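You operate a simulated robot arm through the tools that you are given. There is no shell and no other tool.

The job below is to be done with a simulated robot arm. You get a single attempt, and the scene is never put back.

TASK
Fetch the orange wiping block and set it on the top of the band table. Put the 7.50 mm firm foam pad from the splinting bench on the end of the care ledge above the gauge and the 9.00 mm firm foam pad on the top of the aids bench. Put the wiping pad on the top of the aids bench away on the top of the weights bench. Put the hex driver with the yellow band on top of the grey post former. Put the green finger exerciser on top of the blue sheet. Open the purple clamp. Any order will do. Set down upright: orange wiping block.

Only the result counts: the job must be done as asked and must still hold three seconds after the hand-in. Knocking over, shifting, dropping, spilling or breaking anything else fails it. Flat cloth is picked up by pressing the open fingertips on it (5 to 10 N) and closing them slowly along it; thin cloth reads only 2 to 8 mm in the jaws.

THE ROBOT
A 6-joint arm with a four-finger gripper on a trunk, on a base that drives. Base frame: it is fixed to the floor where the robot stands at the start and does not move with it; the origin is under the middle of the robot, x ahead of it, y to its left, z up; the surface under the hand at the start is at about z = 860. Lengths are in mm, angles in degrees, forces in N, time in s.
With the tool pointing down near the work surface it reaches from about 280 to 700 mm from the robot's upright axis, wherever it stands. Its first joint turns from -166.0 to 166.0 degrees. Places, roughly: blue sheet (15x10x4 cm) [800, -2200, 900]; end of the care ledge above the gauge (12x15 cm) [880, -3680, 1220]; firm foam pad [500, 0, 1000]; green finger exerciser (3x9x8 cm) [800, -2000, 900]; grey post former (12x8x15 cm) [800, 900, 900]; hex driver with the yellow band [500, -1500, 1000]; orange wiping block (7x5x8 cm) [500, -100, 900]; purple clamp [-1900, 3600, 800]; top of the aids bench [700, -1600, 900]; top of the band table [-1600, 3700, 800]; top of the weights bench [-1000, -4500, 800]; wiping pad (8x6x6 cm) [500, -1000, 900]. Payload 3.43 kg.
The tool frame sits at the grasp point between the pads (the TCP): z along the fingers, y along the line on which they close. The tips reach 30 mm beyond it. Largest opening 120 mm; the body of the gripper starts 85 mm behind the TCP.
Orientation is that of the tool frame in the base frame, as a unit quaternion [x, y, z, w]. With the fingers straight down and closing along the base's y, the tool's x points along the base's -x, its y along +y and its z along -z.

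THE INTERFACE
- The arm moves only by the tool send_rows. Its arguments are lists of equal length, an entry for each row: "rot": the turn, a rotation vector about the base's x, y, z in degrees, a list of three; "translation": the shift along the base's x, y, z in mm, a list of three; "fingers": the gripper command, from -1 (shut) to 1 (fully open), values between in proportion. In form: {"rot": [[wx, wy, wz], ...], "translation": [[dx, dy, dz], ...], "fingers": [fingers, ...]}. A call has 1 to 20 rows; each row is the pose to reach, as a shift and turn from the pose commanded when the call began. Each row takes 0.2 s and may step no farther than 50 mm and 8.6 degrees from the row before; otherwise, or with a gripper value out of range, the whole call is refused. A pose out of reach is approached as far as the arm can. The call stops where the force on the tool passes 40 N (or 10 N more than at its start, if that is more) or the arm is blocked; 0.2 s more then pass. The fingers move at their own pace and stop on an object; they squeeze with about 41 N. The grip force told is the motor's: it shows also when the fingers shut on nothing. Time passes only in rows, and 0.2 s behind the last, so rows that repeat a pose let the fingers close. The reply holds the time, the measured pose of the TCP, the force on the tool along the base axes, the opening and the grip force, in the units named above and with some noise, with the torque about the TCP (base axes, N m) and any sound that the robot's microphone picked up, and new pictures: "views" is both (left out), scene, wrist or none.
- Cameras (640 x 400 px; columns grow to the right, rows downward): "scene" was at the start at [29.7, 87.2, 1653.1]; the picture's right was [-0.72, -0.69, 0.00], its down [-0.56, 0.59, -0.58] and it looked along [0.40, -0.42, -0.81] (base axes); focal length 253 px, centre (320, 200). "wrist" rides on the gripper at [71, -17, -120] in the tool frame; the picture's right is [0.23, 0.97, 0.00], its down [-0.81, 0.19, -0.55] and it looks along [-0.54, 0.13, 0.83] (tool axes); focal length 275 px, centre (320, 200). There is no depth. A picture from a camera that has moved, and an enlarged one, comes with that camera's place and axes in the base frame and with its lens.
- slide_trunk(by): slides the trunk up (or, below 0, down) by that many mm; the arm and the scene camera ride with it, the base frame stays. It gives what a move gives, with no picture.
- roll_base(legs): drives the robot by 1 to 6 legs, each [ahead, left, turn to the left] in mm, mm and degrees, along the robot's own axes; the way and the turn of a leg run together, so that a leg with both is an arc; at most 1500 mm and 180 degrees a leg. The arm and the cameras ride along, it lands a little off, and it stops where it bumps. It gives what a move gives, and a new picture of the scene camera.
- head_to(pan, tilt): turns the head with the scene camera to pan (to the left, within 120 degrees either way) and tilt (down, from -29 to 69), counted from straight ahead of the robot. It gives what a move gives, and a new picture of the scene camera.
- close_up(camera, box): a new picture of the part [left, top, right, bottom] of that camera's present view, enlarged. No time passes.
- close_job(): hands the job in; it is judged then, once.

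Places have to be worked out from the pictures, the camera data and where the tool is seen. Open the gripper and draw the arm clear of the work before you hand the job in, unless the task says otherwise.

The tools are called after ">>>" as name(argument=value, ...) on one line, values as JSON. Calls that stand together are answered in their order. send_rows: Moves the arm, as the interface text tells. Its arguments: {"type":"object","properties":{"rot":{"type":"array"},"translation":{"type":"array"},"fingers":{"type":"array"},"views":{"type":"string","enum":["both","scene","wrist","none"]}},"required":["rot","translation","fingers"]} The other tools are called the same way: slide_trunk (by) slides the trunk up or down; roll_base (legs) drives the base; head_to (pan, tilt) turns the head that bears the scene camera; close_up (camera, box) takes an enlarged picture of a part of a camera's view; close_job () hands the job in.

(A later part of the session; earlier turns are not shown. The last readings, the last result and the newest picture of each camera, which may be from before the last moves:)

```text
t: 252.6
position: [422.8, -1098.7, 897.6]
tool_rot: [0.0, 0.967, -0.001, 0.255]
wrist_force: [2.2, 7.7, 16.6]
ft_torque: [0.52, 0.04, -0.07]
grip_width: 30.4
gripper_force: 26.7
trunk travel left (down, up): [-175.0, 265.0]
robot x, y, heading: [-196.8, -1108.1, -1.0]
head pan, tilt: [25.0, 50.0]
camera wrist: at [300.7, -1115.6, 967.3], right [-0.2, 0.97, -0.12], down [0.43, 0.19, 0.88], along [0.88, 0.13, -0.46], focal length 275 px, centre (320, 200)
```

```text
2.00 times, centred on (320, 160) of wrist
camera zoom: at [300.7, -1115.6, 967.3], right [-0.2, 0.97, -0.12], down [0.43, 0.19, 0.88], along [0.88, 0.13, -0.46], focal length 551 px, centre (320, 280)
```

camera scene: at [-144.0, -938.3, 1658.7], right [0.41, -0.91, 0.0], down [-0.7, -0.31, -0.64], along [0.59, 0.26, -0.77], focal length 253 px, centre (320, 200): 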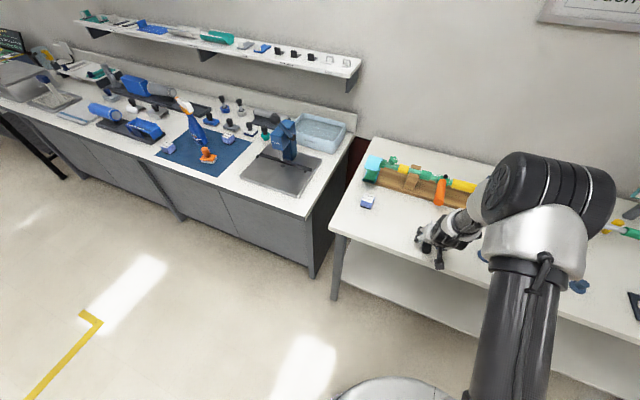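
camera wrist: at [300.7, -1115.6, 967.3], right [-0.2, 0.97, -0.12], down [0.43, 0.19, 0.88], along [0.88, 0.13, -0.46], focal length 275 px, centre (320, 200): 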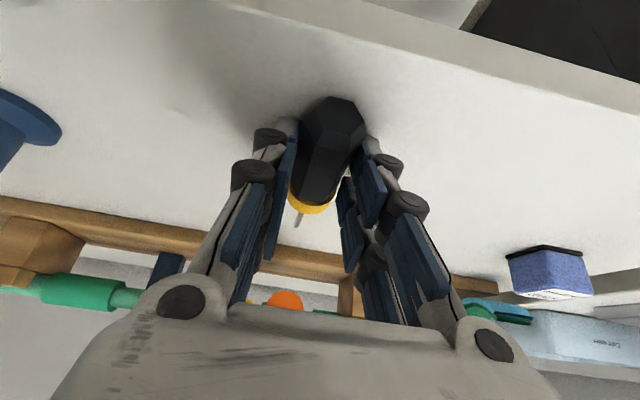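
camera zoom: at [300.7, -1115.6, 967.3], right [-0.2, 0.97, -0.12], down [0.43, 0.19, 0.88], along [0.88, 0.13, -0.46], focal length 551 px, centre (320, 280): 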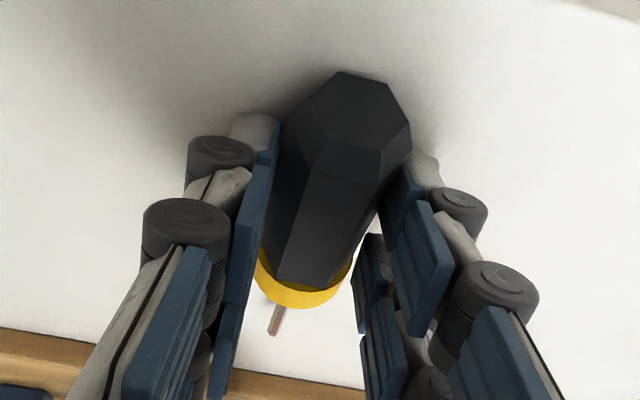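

A fingertip corner is lightly touching the table. I reopen a little, raise 2.5 mm and close again.

>>> send_rows(rot=[[0, 0, 0], [0, 0, 0], [0, 0, 0], [0, 0, 0], [0, 0, 0], [0, 0, 0], [0, 0, 0], [0, 0, 0]], translation=[[0, 0, 0], [0, -1, 2.5], [0, -1, 3], [0, -1, 3], [0, -1, 3], [0, -1, 3], [0, -1, 3], [0, -1, 3]], fingers=[-0.35, -0.3, -0.3, -0.4, -0.5, -0.7, -1, -1], views="wrist")

```text
t: 254.4
position: [420.8, -1099.5, 899.1]
tool_rot: [0.001, 0.968, -0.001, 0.252]
wrist_force: [0.0, 0.7, 0.2]
ft_torque: [-0.02, 0.01, -0.01]
grip_width: 30.2
gripper_force: 41.0
trunk travel left (down, up): [-175.0, 265.0]
robot x, y, heading: [-196.5, -1109.5, -1.0]
head pan, tilt: [25.0, 50.0]
camera wrist: at [300.4, -1117.9, 969.1], right [-0.2, 0.97, -0.11], down [0.44, 0.19, 0.88], along [0.88, 0.13, -0.47], focal length 275 px, centre (320, 200)
```

wrist: 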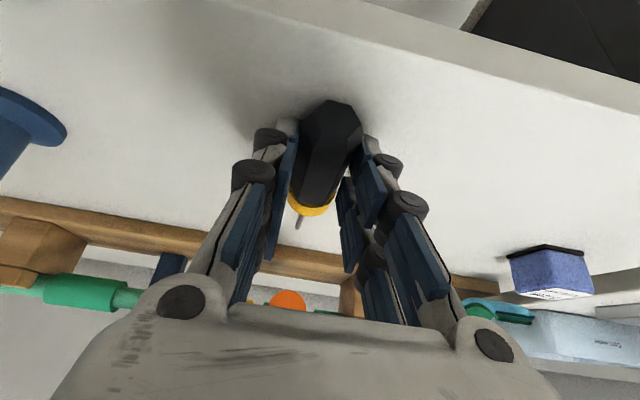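

A clean 41 N grip with no table force. I lift, then raise and draw back keeping the lean.

>>> send_rows(rot=[[0, 0, 0], [0, 0, 0], [0, 0, 0], [0, 0, 0], [0, 0, 0], [0, 0, 0], [0, 0, 0], [0, 0, 0], [0, 0, 0], [0, 0, 0]], translation=[[0, 0, 5], [0, 0, 20], [0, 0, 60], [0, 0, 105], [0, 0, 150], [0, 0, 195], [0, 0, 240], [0, 0, 285], [0, 0, 330], [0, 0, 360]], fingers=[-1, -1, -1, -1, -1, -1, -1, -1, -1, -1])

>>> close_up(camera="scene", box=[380, 120, 540, 260])

```text
t: 256.6
position: [420.5, -1101.6, 1260.5]
tool_rot: [0.001, 0.968, -0.001, 0.252]
wrist_force: [1.2, -0.7, -0.5]
ft_torque: [0.01, 0.0, -0.02]
grip_width: 30.3
gripper_force: 41.5
out of reach, approached as far as the arm can: row 4, 5
trunk travel left (down, up): [-175.0, 265.0]
robot x, y, heading: [-196.3, -1109.7, -1.0]
head pan, tilt: [25.0, 50.0]
camera scene: at [-145.3, -938.1, 1658.8], right [0.41, -0.91, 0.0], down [-0.7, -0.31, -0.64], along [0.59, 0.26, -0.77], focal length 253 px, centre (320, 200)
camera wrist: at [299.8, -1118.5, 1330.8], right [-0.2, 0.97, -0.11], down [0.44, 0.19, 0.88], along [0.88, 0.13, -0.47], focal length 275 px, centre (320, 200)
```

scene: 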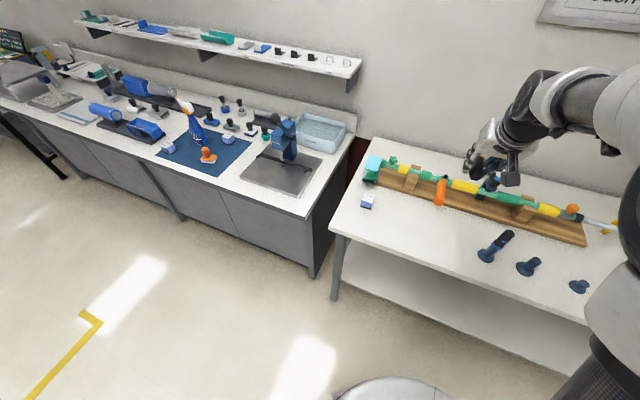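
wrist: 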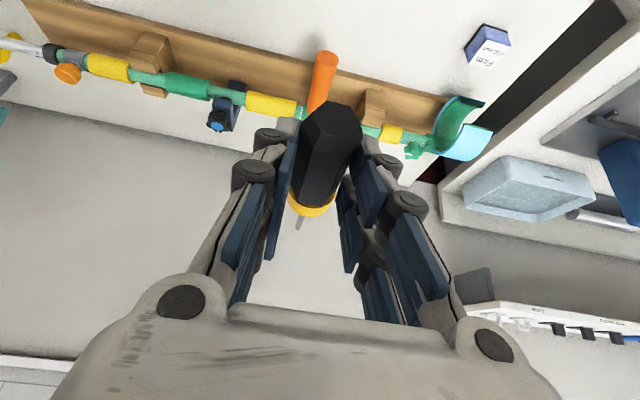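

```text
2.86 times, centred on (460, 190) of scene
camera zoom: at [-145.3, -938.1, 1658.8], right [0.41, -0.91, 0.0], down [-0.7, -0.31, -0.64], along [0.59, 0.26, -0.77], focal length 723 px, centre (-80, 229)
```

zoom: 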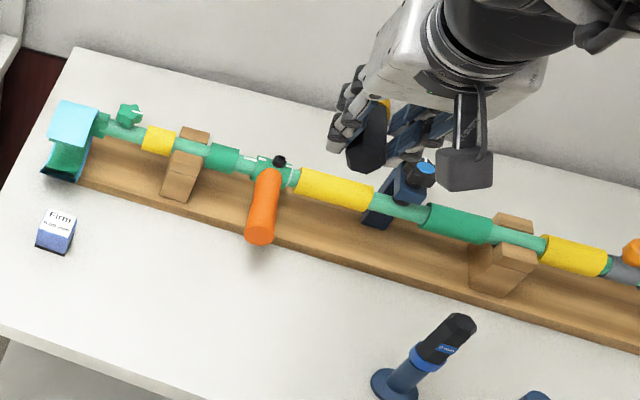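

Grip is good. I back the base up, drive left, and stop short of the bench so that the driver stays away from the shelf.

>>> roll_base(legs=[[-125, 0, 1], [0, 1010, 0], [0, 1010, 0]])

```text
t: 267.5
position: [305.8, 919.7, 1259.7]
tool_rot: [-0.003, 0.968, 0.0, 0.252]
wrist_force: [-0.3, 1.3, -0.9]
ft_torque: [0.01, 0.02, 0.01]
grip_width: 30.3
gripper_force: 41.4
trunk travel left (down, up): [-175.0, 265.0]
robot x, y, heading: [-313.3, 905.7, -0.9]
head pan, tilt: [25.0, 50.0]
camera scene: at [-261.2, 1080.8, 1658.7], right [0.41, -0.91, 0.0], down [-0.7, -0.32, -0.64], along [0.59, 0.26, -0.77], focal length 253 px, centre (320, 200)
```

scene: 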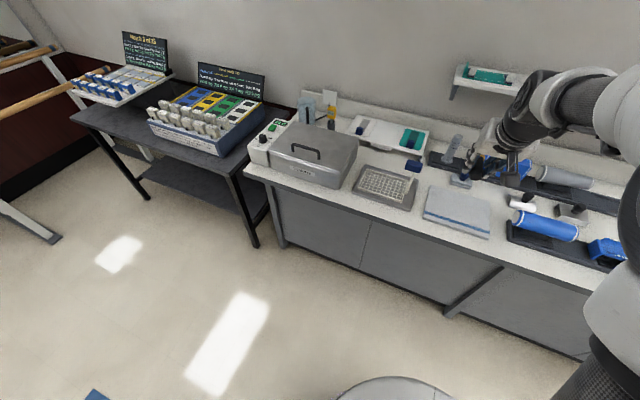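

I lower the arm to z ≈ 1090 here, then drive ahead under the shelf level.

>>> send_rows(rot=[[0, 0, 0], [0, 0, 0], [0, 0, 0], [0, 0, 0], [0, 0, 0]], translation=[[0, 0, -40], [0, 0, -80], [0, 0, -120], [0, 0, -150], [0, 0, -168]], fingers=[-1, -1, -1, -1, -1], views="none")

>>> roll_base(legs=[[360, 0, 0.9]])

>>> head_to(pan=30, tilt=35)

>>> close_up(camera="scene", box=[400, 180, 560, 320])

```text
t: 268.7
position: [304.6, 919.8, 1091.5]
tool_rot: [-0.003, 0.968, 0.0, 0.252]
wrist_force: [-0.2, 0.0, -1.3]
ft_torque: [0.0, 0.0, -0.02]
grip_width: 30.4
gripper_force: 40.4
trunk travel left (down, up): [-175.0, 265.0]
robot x, y, heading: [-313.7, 906.9, -0.8]
head pan, tilt: [25.0, 50.0]
```

```text
t: 271.1
position: [666.2, 928.0, 1091.4]
tool_rot: [-0.011, 0.968, 0.003, 0.252]
wrist_force: [0.3, 0.0, -1.3]
ft_torque: [-0.01, 0.04, 0.0]
grip_width: 30.3
gripper_force: 40.5
trunk travel left (down, up): [-175.0, 265.0]
robot x, y, heading: [47.0, 906.7, 0.2]
head pan, tilt: [25.0, 50.0]
camera scene: at [97.0, 1079.7, 1658.7], right [0.43, -0.9, 0.0], down [-0.69, -0.33, -0.64], along [0.58, 0.27, -0.77], focal length 253 px, centre (320, 200)
```

scene: 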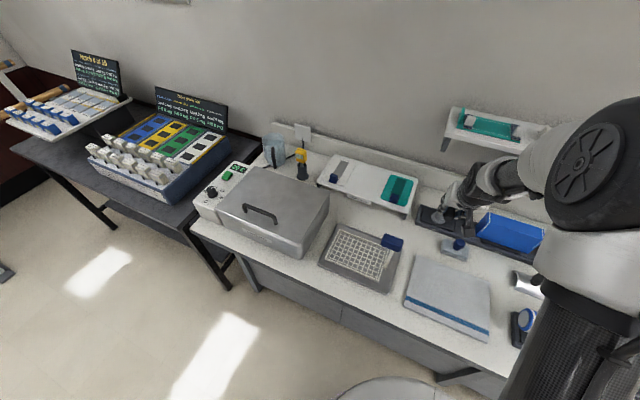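

```text
t: 271.8
position: [666.3, 928.8, 1090.9]
tool_rot: [-0.011, 0.968, 0.002, 0.252]
wrist_force: [0.5, -0.7, -1.2]
ft_torque: [0.01, 0.0, 0.0]
grip_width: 30.1
gripper_force: 41.1
trunk travel left (down, up): [-175.0, 265.0]
robot x, y, heading: [48.2, 906.5, 0.2]
head pan, tilt: [30.0, 35.0]
camera scene: at [102.6, 1091.2, 1680.4], right [0.5, -0.86, 0.0], down [-0.5, -0.29, -0.82], along [0.71, 0.41, -0.57], focal length 253 px, centre (320, 200)
```

scene: 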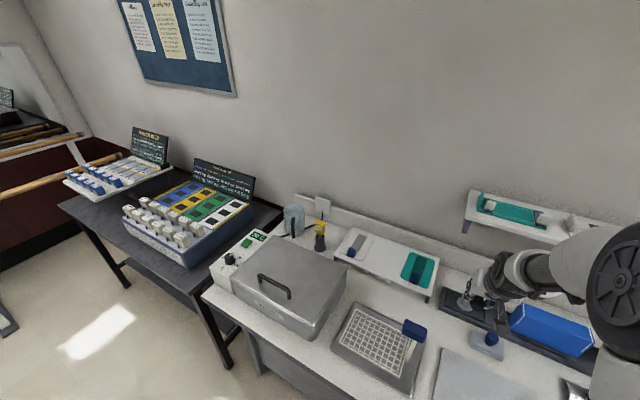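

```text
2.86 times, centred on (480, 250) of scene
camera zoom: at [102.6, 1091.2, 1680.4], right [0.5, -0.86, 0.0], down [-0.5, -0.29, -0.82], along [0.71, 0.41, -0.57], focal length 723 px, centre (-137, 57)
```

zoom: 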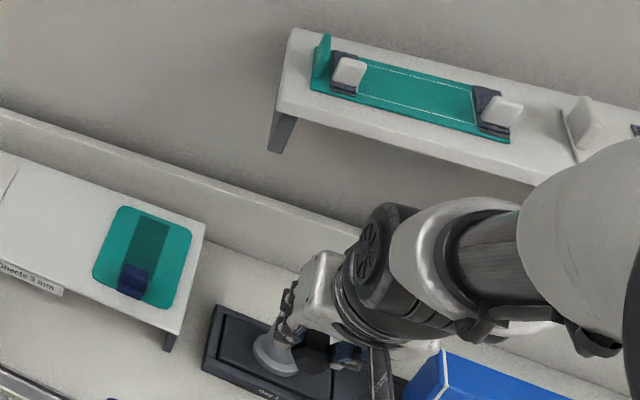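

I drive another 60 mm ahead; the driver passes 40 mm above the post. Then I'll fine-position with the arm.

>>> roll_base(legs=[[60, 0, 0]])

>>> send_rows(rot=[[0, 0, -0.6], [0, 0, -1.3], [0, 2.4, -1.3]], translation=[[20, -5, 0], [40, -10, 0], [58, -14, 0]], fingers=[-1, -1, -1])

>>> close_up(camera="scene", box=[420, 230, 540, 340])

>>> close_up(camera="wrist", box=[220, 40, 420, 260])

```text
t: 272.8
position: [726.1, 929.0, 1090.9]
tool_rot: [-0.011, 0.968, 0.003, 0.251]
wrist_force: [0.2, 0.0, -1.6]
ft_torque: [0.01, 0.04, -0.01]
grip_width: 30.2
gripper_force: 41.0
trunk travel left (down, up): [-175.0, 265.0]
robot x, y, heading: [101.9, 906.3, 0.2]
head pan, tilt: [30.0, 35.0]
camera scene: at [163.7, 1091.5, 1680.4], right [0.5, -0.86, 0.0], down [-0.5, -0.29, -0.82], along [0.71, 0.41, -0.57], focal length 253 px, centre (320, 200)
```

scene: 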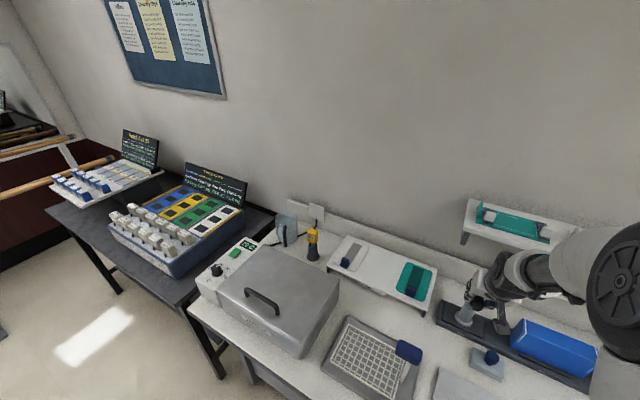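

```text
t: 273.6
position: [783.6, 914.0, 1089.4]
tool_rot: [0.001, 0.973, 0.0, 0.231]
wrist_force: [0.6, -1.4, -1.0]
ft_torque: [-0.03, 0.03, -0.02]
grip_width: 30.2
gripper_force: 41.1
trunk travel left (down, up): [-175.0, 265.0]
robot x, y, heading: [106.2, 907.7, 0.3]
head pan, tilt: [30.0, 35.0]
camera scene: at [163.2, 1091.3, 1680.4], right [0.5, -0.86, 0.0], down [-0.5, -0.29, -0.82], along [0.71, 0.41, -0.57], focal length 253 px, centre (320, 200)
camera wrist: at [665.7, 898.0, 1165.8], right [-0.2, 0.97, -0.1], down [0.48, 0.19, 0.86], along [0.86, 0.13, -0.5], focal length 275 px, centre (320, 200)
```

scene: 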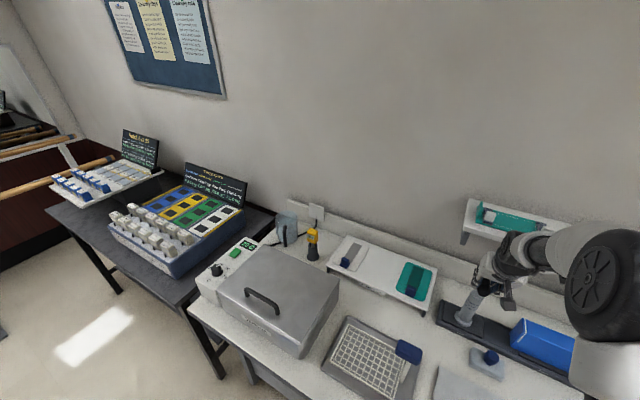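
wrist: 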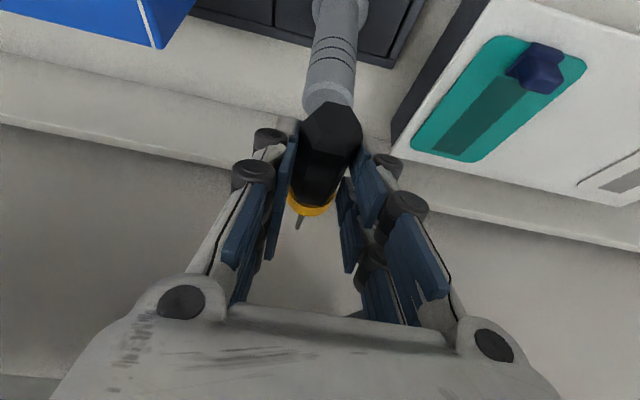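

```text
3.64 times, centred on (480, 285) of scene
camera zoom: at [163.2, 1091.3, 1680.4], right [0.5, -0.86, 0.0], down [-0.5, -0.29, -0.82], along [0.71, 0.41, -0.57], focal length 920 px, centre (-262, -109)
```

zoom: 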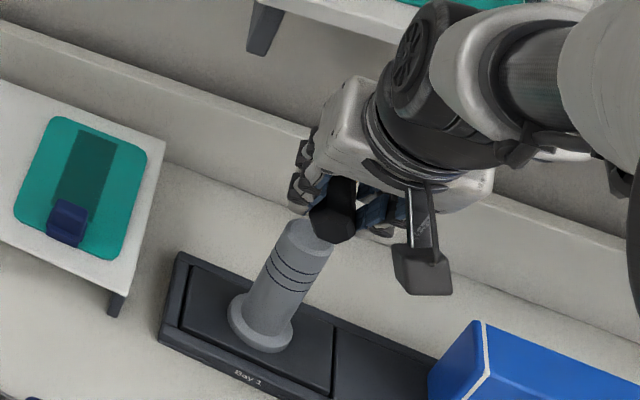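

```text
1.82 times, centred on (320, 150) of wrist
camera zoom: at [665.7, 898.0, 1165.8], right [-0.2, 0.97, -0.1], down [0.48, 0.19, 0.86], along [0.86, 0.13, -0.5], focal length 500 px, centre (320, 291)
```

zoom: 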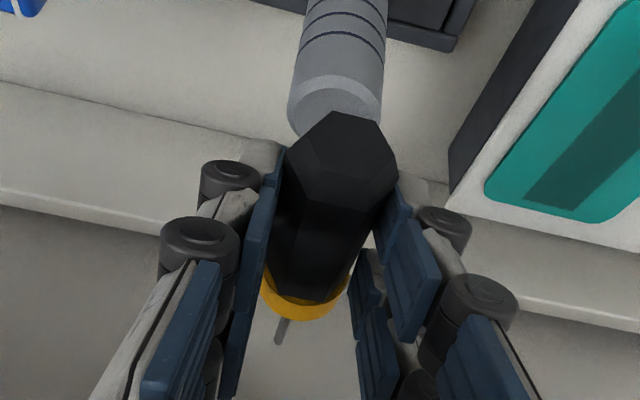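

The post centre computes to ~[795.5, 915.5] and the driver is level with its balance point right above. I lower to ~8 mm above contact and check.

>>> send_rows(rot=[[0, 0, 0], [0, 0, 0], [0, 0, 0]], translation=[[0, 1.5, -15], [0, 1.5, -26], [0, 1.5, -33]], fingers=[-1, -1, -1], views="wrist")

>>> close_up(camera="scene", box=[440, 250, 530, 330])

>>> close_up(camera="wrist", box=[220, 40, 420, 260])

```text
t: 274.4
position: [784.1, 916.7, 1057.4]
tool_rot: [0.0, 0.973, -0.001, 0.231]
wrist_force: [0.0, 0.3, -0.4]
ft_torque: [-0.01, 0.05, -0.01]
grip_width: 30.0
gripper_force: 40.9
trunk travel left (down, up): [-175.0, 265.0]
robot x, y, heading: [103.7, 909.9, 0.3]
head pan, tilt: [30.0, 35.0]
camera wrist: at [665.5, 899.7, 1132.9], right [-0.2, 0.97, -0.11], down [0.47, 0.19, 0.86], along [0.86, 0.13, -0.5], focal length 275 px, centre (320, 200)
```

wrist: 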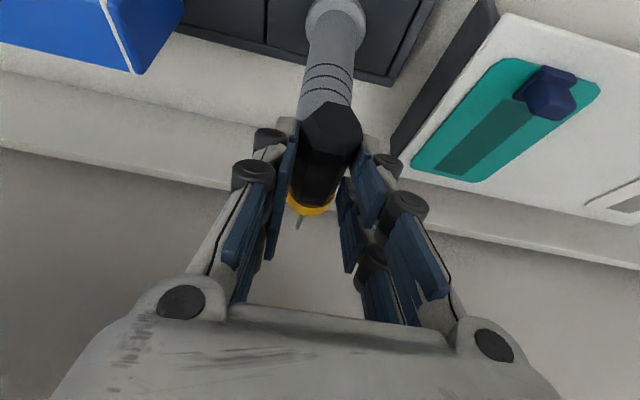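

```text
5.00 times, centred on (485, 290) of scene
camera zoom: at [162.4, 1091.5, 1680.5], right [0.5, -0.86, 0.0], down [-0.5, -0.29, -0.82], along [0.71, 0.41, -0.57], focal length 1265 px, centre (-505, -250)
```

zoom: 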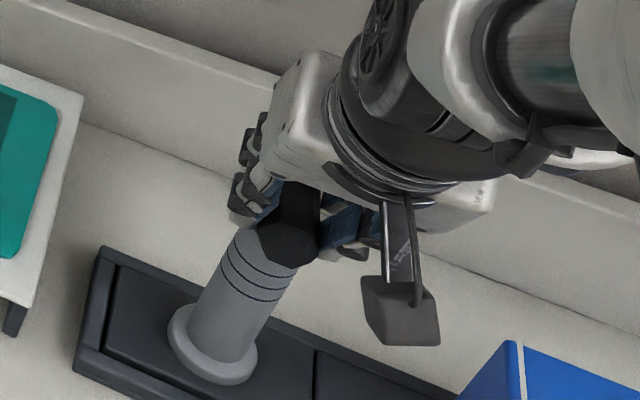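

```text
1.82 times, centred on (320, 150) of wrist
camera zoom: at [665.5, 899.7, 1132.9], right [-0.2, 0.97, -0.11], down [0.47, 0.19, 0.86], along [0.86, 0.13, -0.5], focal length 500 px, centre (320, 291)
```

zoom: 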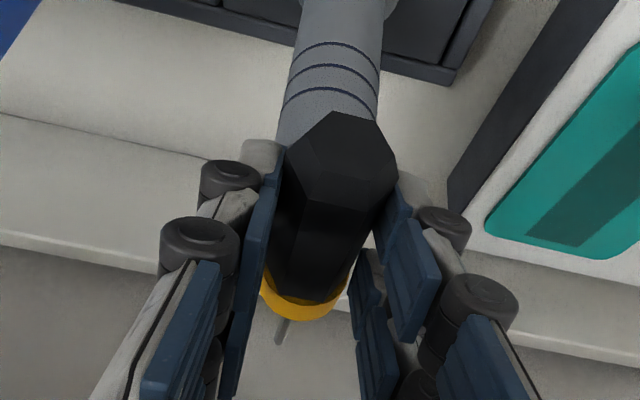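

The alignment is good. I lower with 1–2 mm steps until contact.

>>> send_rows(rot=[[0, 0, 0], [0, 0, 0], [0, 0, 0]], translation=[[0, -1, -2], [0, -1, -4], [0, -1, -5.5]], fingers=[-1, -1, -1], views="none")

>>> send_rows(rot=[[0, 0, 0], [0, 0, 0]], translation=[[0, 0, -1], [0, 0, -2]], fingers=[-1, -1], views="none")

```text
t: 275.2
position: [783.0, 914.9, 1054.3]
tool_rot: [0.0, 0.972, -0.002, 0.234]
wrist_force: [-1.7, -1.8, 9.1]
ft_torque: [-0.04, -0.21, -0.02]
grip_width: 30.1
gripper_force: 41.3
trunk travel left (down, up): [-175.0, 265.0]
robot x, y, heading: [109.0, 907.7, 0.3]
head pan, tilt: [30.0, 35.0]
```

```text
t: 275.8
position: [782.4, 915.8, 1053.9]
tool_rot: [0.001, 0.972, 0.0, 0.236]
wrist_force: [-0.2, -0.4, 22.5]
ft_torque: [-0.11, -0.56, 0.0]
grip_width: 30.3
gripper_force: 41.2
trunk travel left (down, up): [-175.0, 265.0]
robot x, y, heading: [107.4, 909.7, 0.1]
head pan, tilt: [30.0, 35.0]
```

The handle rests on the post (contact ~25 mm ahead of the grasp point, within the post). I ease off, then open slowly.

>>> send_rows(rot=[[0, 0, 0], [0, 0, 0], [0, 0, 0], [0, 0, 0], [0, 0, 0]], translation=[[0, 0, 1.5], [0, 0, 2.5], [0, 0, 2.5], [0, 0, 2.5], [0, 0, 2.5]], fingers=[-1, -1, -0.48, -0.45, -0.42])

>>> close_up(camera="wrist", box=[220, 40, 420, 260])

>>> close_up(camera="scene", box=[440, 250, 530, 330])

```text
t: 277.0
position: [783.2, 915.2, 1053.2]
tool_rot: [0.0, 0.973, -0.001, 0.231]
wrist_force: [0.5, 0.5, 0.1]
ft_torque: [0.01, 0.0, 0.01]
grip_width: 34.7
gripper_force: 0.0
trunk travel left (down, up): [-175.0, 265.0]
robot x, y, heading: [104.9, 906.7, 0.3]
head pan, tilt: [30.0, 35.0]
camera scene: at [161.8, 1091.5, 1680.5], right [0.5, -0.86, 0.0], down [-0.5, -0.29, -0.82], along [0.71, 0.41, -0.57], focal length 253 px, centre (320, 200)
camera wrist: at [664.6, 898.4, 1128.1], right [-0.2, 0.97, -0.1], down [0.48, 0.19, 0.86], along [0.86, 0.13, -0.5], focal length 275 px, centre (320, 200)
```

scene: 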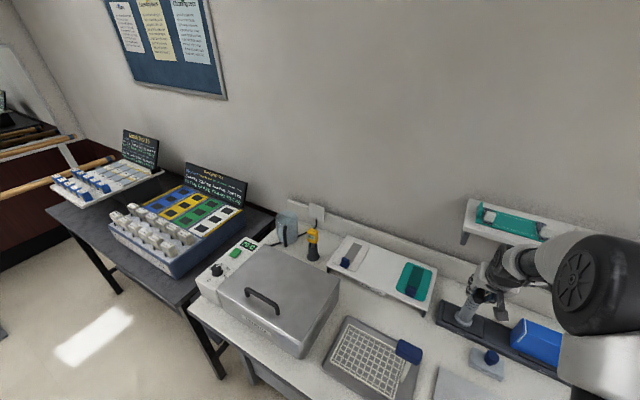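
wrist: 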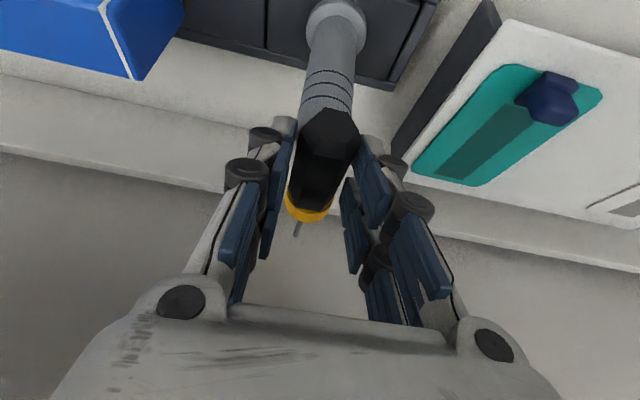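

```text
1.82 times, centred on (320, 150) of wrist
camera zoom: at [664.6, 898.4, 1128.1], right [-0.2, 0.97, -0.1], down [0.48, 0.19, 0.86], along [0.86, 0.13, -0.5], focal length 500 px, centre (320, 291)
```

zoom: 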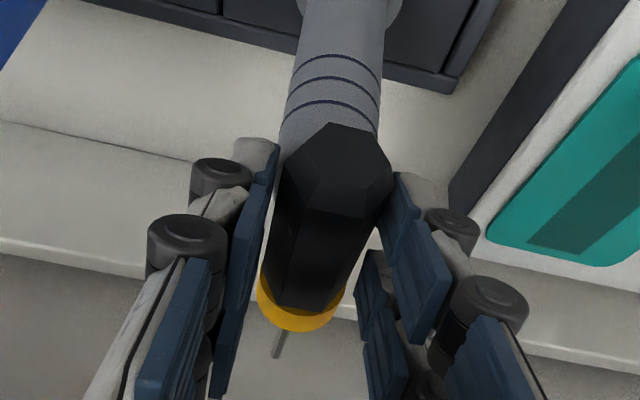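

```text
5.00 times, centred on (485, 290) of scene
camera zoom: at [161.8, 1091.5, 1680.5], right [0.5, -0.86, 0.0], down [-0.5, -0.29, -0.82], along [0.71, 0.41, -0.57], focal length 1265 px, centre (-505, -250)
```

zoom: 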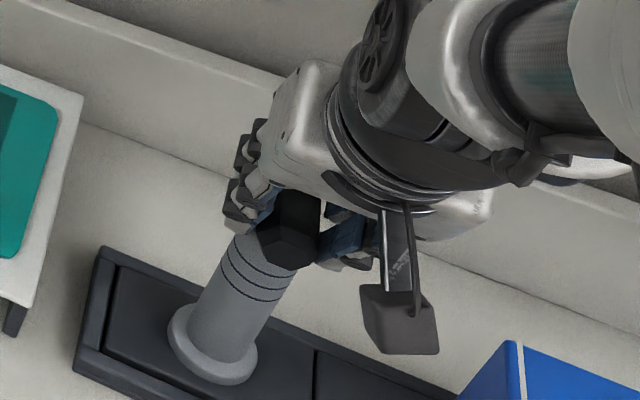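

The driver stays on the post with the fingers 4 mm clear and zero force. I open a bit more and wait to confirm that it is stable.

>>> send_rows(rot=[[0, 0, 0], [0, 0, 0], [0, 0, 0], [0, 0, 0], [0, 0, 0], [0, 0, 0], [0, 0, 0], [0, 0, 0]], translation=[[0, 0, 0], [0, 0, 0], [0, 0, 0], [0, 0, 0], [0, 0, 0], [0, 0, 0], [0, 0, 0], [0, 0, 0]], fingers=[-0.35, -0.3, -0.25, -0.2, -0.15, -0.1, -0.1, -0.1], views="wrist")

>>> close_up(camera="wrist", box=[220, 40, 420, 260])

```text
t: 278.8
position: [784.0, 914.5, 1054.1]
tool_rot: [0.001, 0.973, -0.001, 0.231]
wrist_force: [0.3, 0.4, -0.4]
ft_torque: [0.01, -0.01, -0.01]
grip_width: 53.8
gripper_force: 0.1
trunk travel left (down, up): [-175.0, 265.0]
robot x, y, heading: [107.0, 908.7, 0.2]
head pan, tilt: [30.0, 35.0]
camera wrist: at [665.0, 898.4, 1128.3], right [-0.2, 0.97, -0.1], down [0.47, 0.19, 0.86], along [0.86, 0.13, -0.5], focal length 275 px, centre (320, 200)
```

wrist: 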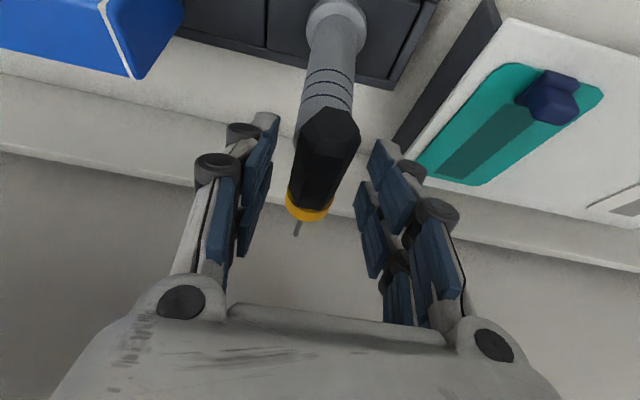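

```text
1.82 times, centred on (320, 150) of wrist
camera zoom: at [665.0, 898.4, 1128.3], right [-0.2, 0.97, -0.1], down [0.47, 0.19, 0.86], along [0.86, 0.13, -0.5], focal length 500 px, centre (320, 291)
```

zoom: 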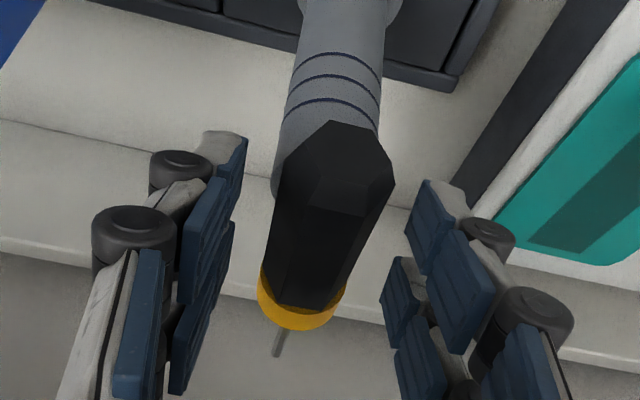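

It is balanced and stable. I withdraw straight up, then back, avoiding the shelf.

>>> send_rows(rot=[[0, 0, 0], [0, 0, 0], [0, 0, 0], [0, 0, 0], [0, 0, 0], [0, 0, 0], [0, 0, 0], [0, 0, 0], [0, 0, 0]], translation=[[0, 0, 15], [0, 0, 35], [0, 0, 60], [-40, 0, 75], [-80, 0, 90], [-120, 0, 110], [-160, 0, 130], [-200, 0, 150], [-240, 0, 165]], fingers=[-0.1, -0.1, -0.1, -0.1, -0.1, -0.1, -0.1, -0.1, -0.1])

>>> close_up(camera="scene", box=[440, 240, 540, 330])

```text
t: 280.8
position: [541.2, 914.1, 1218.8]
tool_rot: [0.0, 0.973, -0.001, 0.233]
wrist_force: [-0.4, -0.1, -0.2]
ft_torque: [-0.01, -0.06, -0.01]
grip_width: 54.2
gripper_force: 0.1
trunk travel left (down, up): [-175.0, 265.0]
robot x, y, heading: [105.6, 909.2, 0.3]
head pan, tilt: [30.0, 35.0]
camera scene: at [160.0, 1091.5, 1680.6], right [0.5, -0.86, 0.0], down [-0.49, -0.29, -0.82], along [0.71, 0.41, -0.57], focal length 253 px, centre (320, 200)
camera wrist: at [422.5, 897.2, 1293.3], right [-0.2, 0.97, -0.11], down [0.47, 0.19, 0.86], along [0.86, 0.13, -0.5], focal length 275 px, centre (320, 200)
```

scene: 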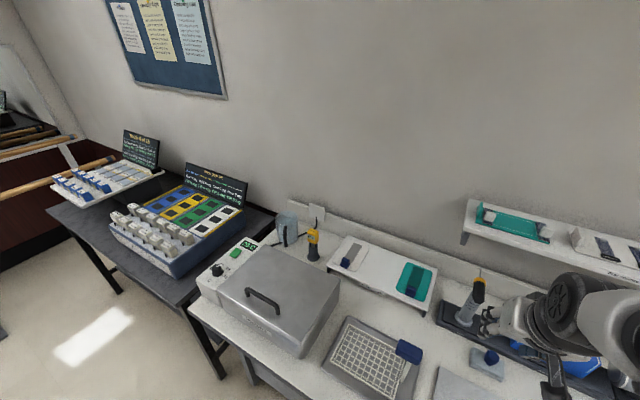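
wrist: 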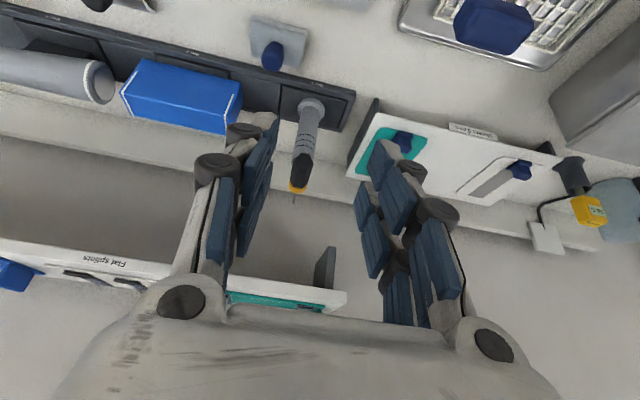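

```text
4.44 times, centred on (490, 285) of scene
camera zoom: at [160.0, 1091.5, 1680.6], right [0.5, -0.86, 0.0], down [-0.49, -0.29, -0.82], along [0.71, 0.41, -0.57], focal length 1124 px, centre (-436, -178)
```

zoom: 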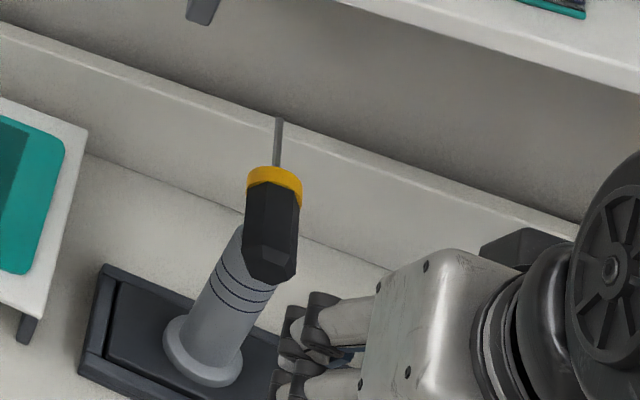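

The driver rests across the grey post. Next is the orange wiping block: I level the tool and retract, then drive right to it.

>>> send_rows(rot=[[0, 7, 0], [0, 14, 0], [0, 21, 0], [0, 27, 0], [0, 27, 0], [0, 27, 0]], translation=[[-15, 0, 15], [-30, 0, 30], [-45, 0, 45], [-60, 0, 55], [-80, 0, 55], [-90, 0, 55]], fingers=[0.2, 0.4, 0.6, 0.6, 0.6, 0.6], views="none")

```text
t: 282.2
position: [453.4, 915.2, 1274.4]
tool_rot: [-0.001, 1.0, -0.001, -0.001]
wrist_force: [0.0, -1.5, 0.3]
ft_torque: [0.03, 0.04, 0.02]
grip_width: 95.9
gripper_force: 0.2
trunk travel left (down, up): [-175.0, 265.0]
robot x, y, heading: [109.3, 905.6, 0.3]
head pan, tilt: [30.0, 35.0]
```

The arm is in. I drive back 120 and right 985 mm to stand before the orange block.

>>> roll_base(legs=[[-120, 0, 0], [0, -985, -0.3]])

>>> close_up(camera="wrist", box=[0, 0, 640, 400])

```text
t: 288.1
position: [331.0, -64.0, 1274.0]
tool_rot: [0.006, 1.0, 0.0, -0.002]
wrist_force: [1.3, 0.1, -0.1]
ft_torque: [0.0, -0.01, 0.0]
grip_width: 95.8
gripper_force: 0.0
trunk travel left (down, up): [-175.0, 265.0]
robot x, y, heading: [-16.2, -65.8, -0.1]
head pan, tilt: [30.0, 35.0]
camera scene: at [41.8, 115.9, 1680.6], right [0.49, -0.87, 0.0], down [-0.5, -0.28, -0.82], along [0.71, 0.4, -0.57], focal length 253 px, centre (320, 200)
```

scene: 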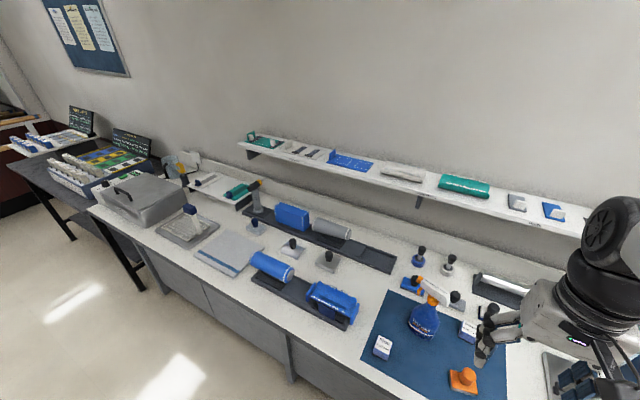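

```text
1.00 times, centred on (320, 200) of wrist (not enlarged: the box is as wide or as high as the picture)
camera zoom: at [259.6, -79.6, 1394.4], right [-0.22, 0.98, 0.0], down [0.81, 0.18, 0.55], along [0.54, 0.12, -0.84], focal length 275 px, centre (320, 200)
```

zoom: 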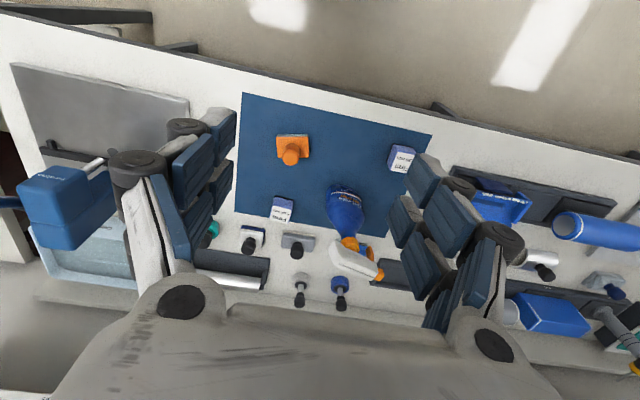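

The orange block is at about [477, -85]. I move above it to look closer.

>>> send_rows(rot=[[0, 0, 0], [0, 0, 0], [0, 0, 0], [0, 0, 0], [0, 0, 0.7], [0, 0, 0.7], [0, 0, 0.7], [0, 0, 0.7], [0, 0, 0.7]], translation=[[40, -5, 0], [80, -10, 0], [120, -16, 0], [146, -21, 0], [146, -21, -45], [146, -21, -90], [146, -21, -135], [146, -21, -180], [146, -21, -214]], fingers=[0.4, 0.3, 0.3, 0.3, 0.3, 0.3, 0.3, 0.3, 0.3], views="wrist")

>>> close_up(camera="wrist", box=[220, 40, 420, 200])

```text
t: 290.1
position: [476.6, -85.5, 1058.1]
tool_rot: [0.0, 1.0, -0.001, -0.002]
wrist_force: [0.1, 0.2, -0.1]
ft_torque: [-0.03, 0.01, 0.0]
grip_width: 78.2
gripper_force: 0.1
trunk travel left (down, up): [-175.0, 265.0]
robot x, y, heading: [-15.4, -66.9, -0.2]
head pan, tilt: [30.0, 35.0]
camera wrist: at [406.3, -101.5, 1178.3], right [-0.23, 0.97, 0.0], down [0.81, 0.19, 0.55], along [0.54, 0.13, -0.84], focal length 275 px, centre (320, 200)
```

wrist: 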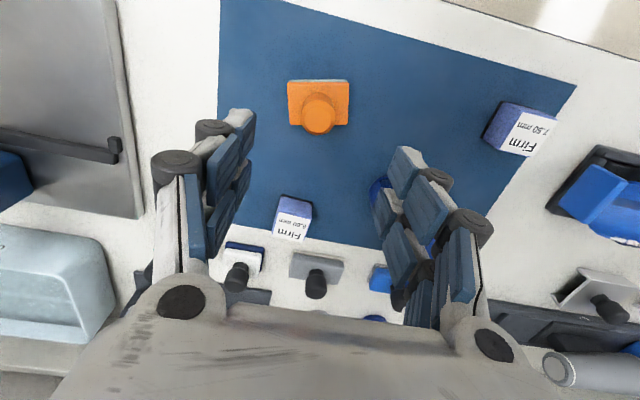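

```text
2.50 times, centred on (320, 120) of wrist
camera zoom: at [406.3, -101.5, 1178.3], right [-0.23, 0.97, 0.0], down [0.81, 0.19, 0.55], along [0.54, 0.13, -0.84], focal length 688 px, centre (320, 400)
```

zoom: 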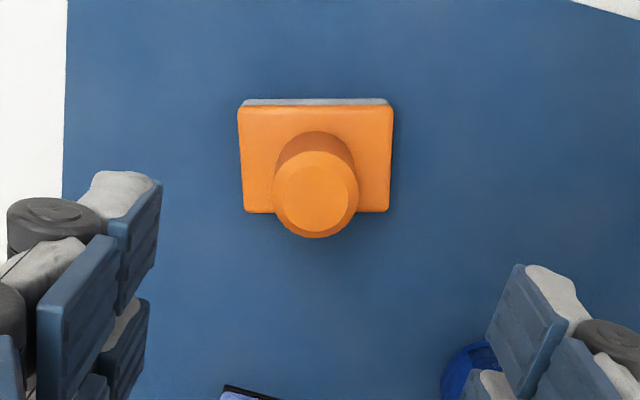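

The block's knob top is centred at [478, -85], about z 940. I descend to z ≈ 920 around the knob and close.

>>> send_rows(rot=[[0, 0, 0], [0, 0, 0], [0, 0, 0], [0, 0, 0]], translation=[[1, 0, -45], [1, 0, -90], [1, 0, -125], [1, 0, -138]], fingers=[0.2, 0.2, 0.2, 0.2], views="none")

>>> send_rows(rot=[[0, 0, 0], [0, 0, 0], [0, 0, 0], [0, 0, 0], [0, 0, 0], [0, 0, 0]], translation=[[0, 0, 0], [0, 0, 0], [0, 0, 0], [0, 0, 0], [0, 0, 0], [0, 0, 0]], fingers=[0, -0.2, -0.4, -0.6, -0.8, -1], views="wrist")

```text
t: 291.1
position: [478.1, -83.6, 919.8]
tool_rot: [0.001, 1.0, -0.001, -0.002]
wrist_force: [-0.8, 0.9, 0.3]
ft_torque: [0.02, 0.03, 0.03]
grip_width: 71.9
gripper_force: 0.0
trunk travel left (down, up): [-175.0, 265.0]
robot x, y, heading: [-15.8, -65.4, -0.5]
head pan, tilt: [30.0, 35.0]
```

```text
t: 292.5
position: [477.6, -84.1, 921.3]
tool_rot: [0.0, 1.0, -0.001, -0.002]
wrist_force: [-0.9, 0.1, 0.1]
ft_torque: [0.01, 0.0, 0.0]
grip_width: 29.0
gripper_force: 40.6
trunk travel left (down, up): [-175.0, 265.0]
robot x, y, heading: [-15.6, -67.3, -0.2]
head pan, tilt: [30.0, 35.0]
camera wrist: at [406.8, -100.6, 1041.8], right [-0.23, 0.97, 0.0], down [0.81, 0.19, 0.55], along [0.54, 0.13, -0.84], focal length 275 px, centre (320, 200)
```

wrist: 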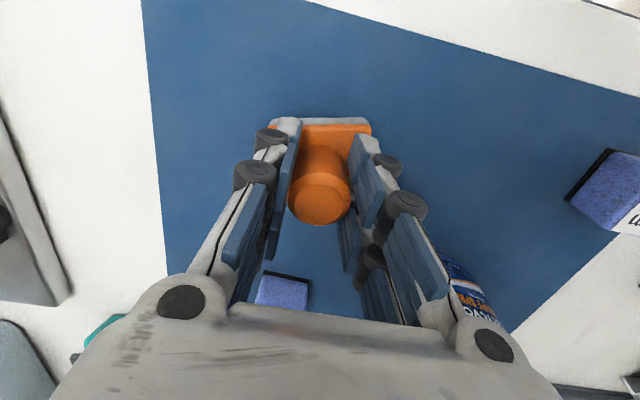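

The knob is gripped (29 mm). I lift straight up and draw the arm in before the drive.

>>> send_rows(rot=[[0, 0, 0], [0, 0, 0], [0, 0, 0], [0, 0, 0], [0, 0, 0], [0, 0, 0], [0, 0, 0], [0, 0, 0], [0, 0, 0], [0, 0, 0], [0, 0, 0], [0, 0, 0]], translation=[[0, 0, 10], [0, 0, 40], [0, 0, 85], [0, 0, 130], [0, 0, 175], [0, 0, 220], [0, 0, 265], [0, 0, 310], [-45, 0, 330], [-90, 0, 330], [-135, 0, 330], [-145, 0, 330]], fingers=[-1, -1, -1, -1, -1, -1, -1, -1, -1, -1, -1, -1], views="wrist")

```text
t: 295.1
position: [334.4, -85.6, 1249.9]
tool_rot: [0.0, 1.0, -0.001, -0.003]
wrist_force: [0.9, -1.0, -0.1]
ft_torque: [-0.01, 0.0, -0.03]
grip_width: 29.4
gripper_force: 41.5
trunk travel left (down, up): [-175.0, 265.0]
robot x, y, heading: [-12.1, -62.6, -0.3]
head pan, tilt: [30.0, 35.0]
camera wrist: at [263.3, -101.4, 1371.8], right [-0.23, 0.97, 0.0], down [0.81, 0.19, 0.55], along [0.53, 0.13, -0.84], focal length 275 px, centre (320, 200)
```

wrist: 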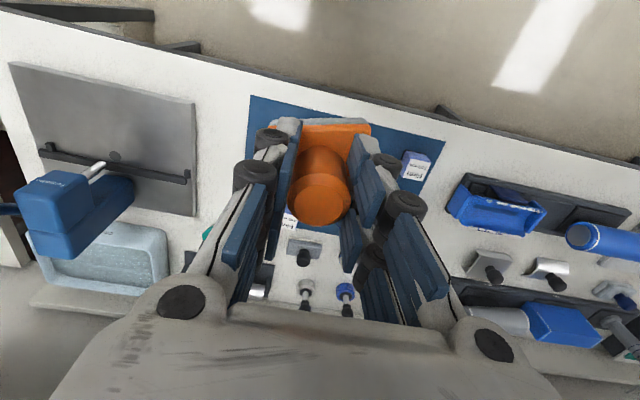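

The block is held. I drive back 300, left ~2750 along the aisle, then turn left to face the back wall.

>>> roll_base(legs=[[-300, 0, 0], [0, 1400, 0], [0, 1350, 0], [0, 0, 90]])

>>> head_to(pan=40, tilt=20)

```text
t: 313.9
position: [-244.1, 3050.9, 1252.0]
tool_rot: [-0.695, 0.719, -0.002, -0.001]
wrist_force: [0.4, 0.9, -0.4]
ft_torque: [-0.02, 0.0, 0.0]
grip_width: 29.3
gripper_force: 41.0
trunk travel left (down, up): [-175.0, 265.0]
robot x, y, heading: [-271.5, 2702.3, 87.6]
head pan, tilt: [30.0, 35.0]
camera scene: at [-454.7, 2766.2, 1680.5], right [0.89, 0.46, 0.0], down [0.27, -0.51, -0.82], along [-0.38, 0.73, -0.57], focal length 253 px, centre (320, 200)
```

scene: 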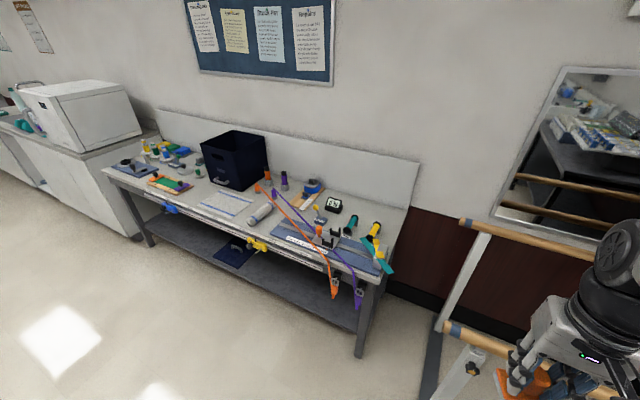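

```text
t: 314.7
position: [-244.0, 3051.1, 1251.7]
tool_rot: [-0.696, 0.718, -0.002, -0.001]
wrist_force: [0.3, -0.1, 0.3]
ft_torque: [0.0, -0.03, -0.01]
grip_width: 29.1
gripper_force: 41.2
trunk travel left (down, up): [-175.0, 265.0]
robot x, y, heading: [-273.4, 2699.7, 87.5]
head pan, tilt: [40.0, 20.0]
camera scene: at [-470.7, 2762.1, 1704.3], right [0.79, 0.61, 0.0], down [0.21, -0.27, -0.94], along [-0.57, 0.74, -0.34], focal length 253 px, centre (320, 200)
```

scene: 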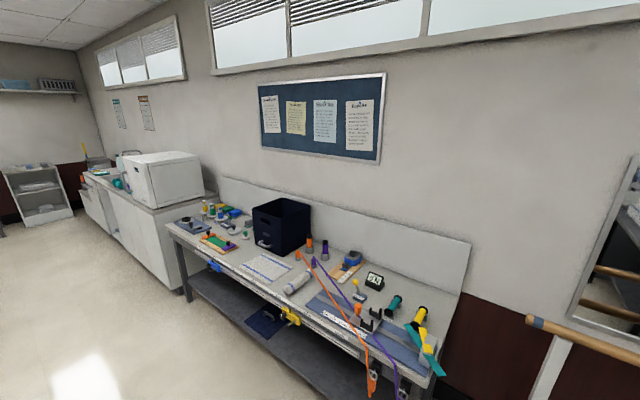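

I zoom on the band table to find the purple clamp and free space.

>>> close_up(camera="scene", box=[160, 180, 330, 300])

>>> close_up(camera="scene", box=[270, 230, 460, 390])

```text
3.33 times, centred on (245, 240) of scene
camera zoom: at [-470.7, 2762.1, 1704.3], right [0.79, 0.61, 0.0], down [0.21, -0.27, -0.94], along [-0.57, 0.74, -0.34], focal length 843 px, centre (570, 67)
```

zoom: 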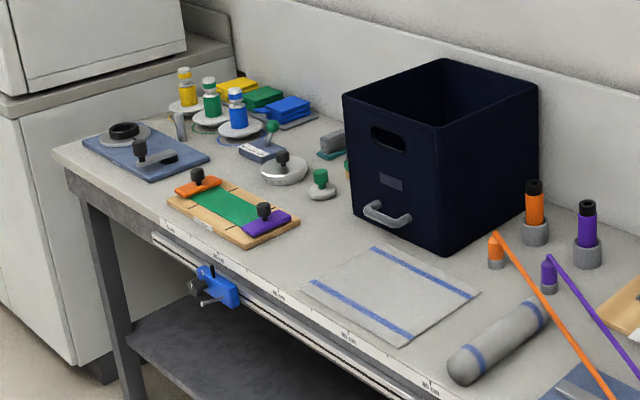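

```text
2.50 times, centred on (365, 310) of scene
camera zoom: at [-470.7, 2762.1, 1704.3], right [0.79, 0.61, 0.0], down [0.21, -0.27, -0.94], along [-0.57, 0.74, -0.34], focal length 632 px, centre (208, -75)
```

zoom: 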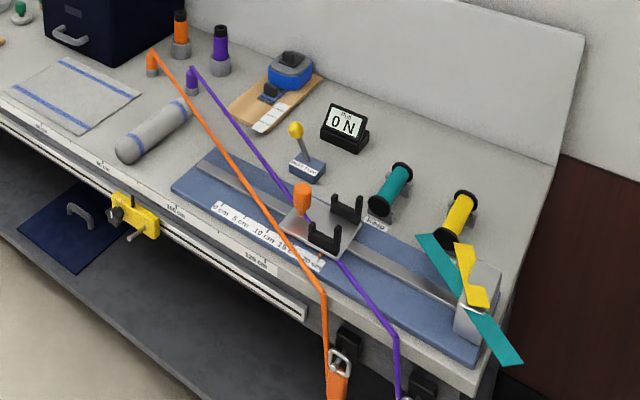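

The purple clamp sits on a wooden board at about [-1880, 3578], and a free gap lies around [-1745, 3590] for the block. I drive in front of it.

>>> roll_base(legs=[[0, 0, 2.5], [0, 1480, 0], [350, 0, 0]])

>>> head_to(pan=25, tilt=45)

>>> close_up(camera="wrist", box=[0, 0, 640, 400])

```text
t: 324.4
position: [-1767.5, 3397.0, 1250.8]
tool_rot: [0.71, -0.704, 0.002, 0.001]
wrist_force: [-0.3, 1.0, -0.8]
ft_torque: [-0.07, -0.01, -0.02]
grip_width: 29.3
gripper_force: 41.3
trunk travel left (down, up): [-175.0, 265.0]
robot x, y, heading: [-1781.8, 3051.0, 90.4]
head pan, tilt: [40.0, 20.0]
camera scene: at [-1983.1, 3099.5, 1704.3], right [0.77, 0.64, 0.0], down [0.22, -0.26, -0.94], along [-0.6, 0.72, -0.34], focal length 253 px, centre (320, 200)
```

scene: 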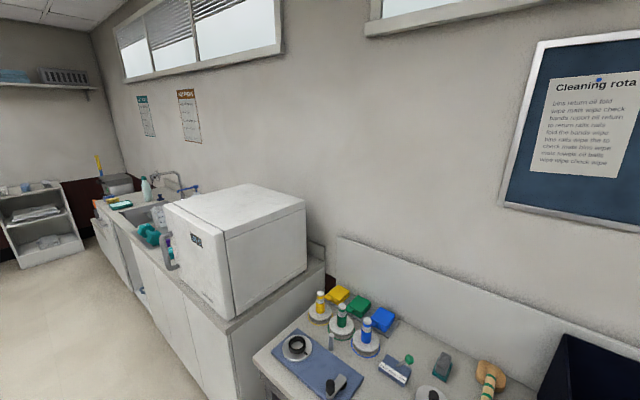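

```text
t: 325.3
position: [-1768.6, 3396.9, 1251.2]
tool_rot: [0.71, -0.704, 0.002, 0.0]
wrist_force: [-0.2, 0.0, -1.5]
ft_torque: [-0.01, 0.01, 0.0]
grip_width: 29.4
gripper_force: 40.8
trunk travel left (down, up): [-175.0, 265.0]
robot x, y, heading: [-1782.6, 3048.7, 90.1]
head pan, tilt: [25.0, 45.0]
camera scene: at [-1957.7, 3100.9, 1665.7], right [0.91, 0.42, 0.0], down [0.3, -0.64, -0.71], along [-0.3, 0.64, -0.71], focal length 253 px, centre (320, 200)
```

scene: 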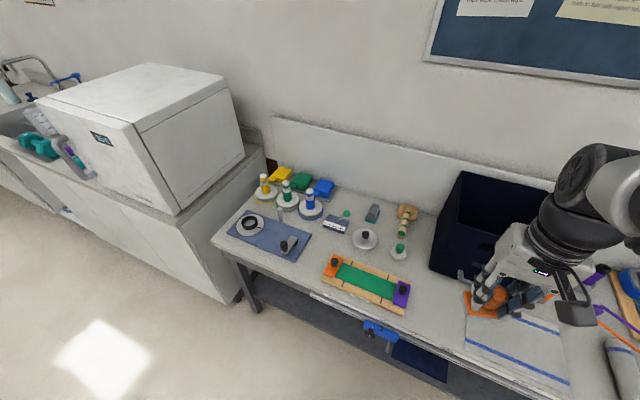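

```text
1.00 times, centred on (320, 200) of wrist (not enlarged: the box is as wide or as high as the picture)
camera zoom: at [-1751.1, 3325.9, 1372.2], right [-0.97, -0.24, 0.0], down [-0.2, 0.81, 0.55], along [-0.13, 0.53, -0.84], focal length 275 px, centre (320, 200)
```

zoom: 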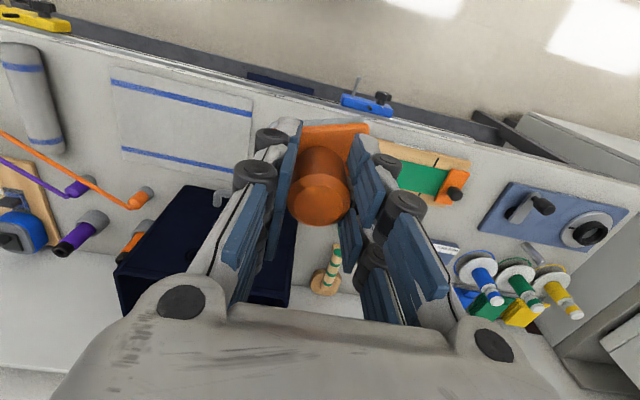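

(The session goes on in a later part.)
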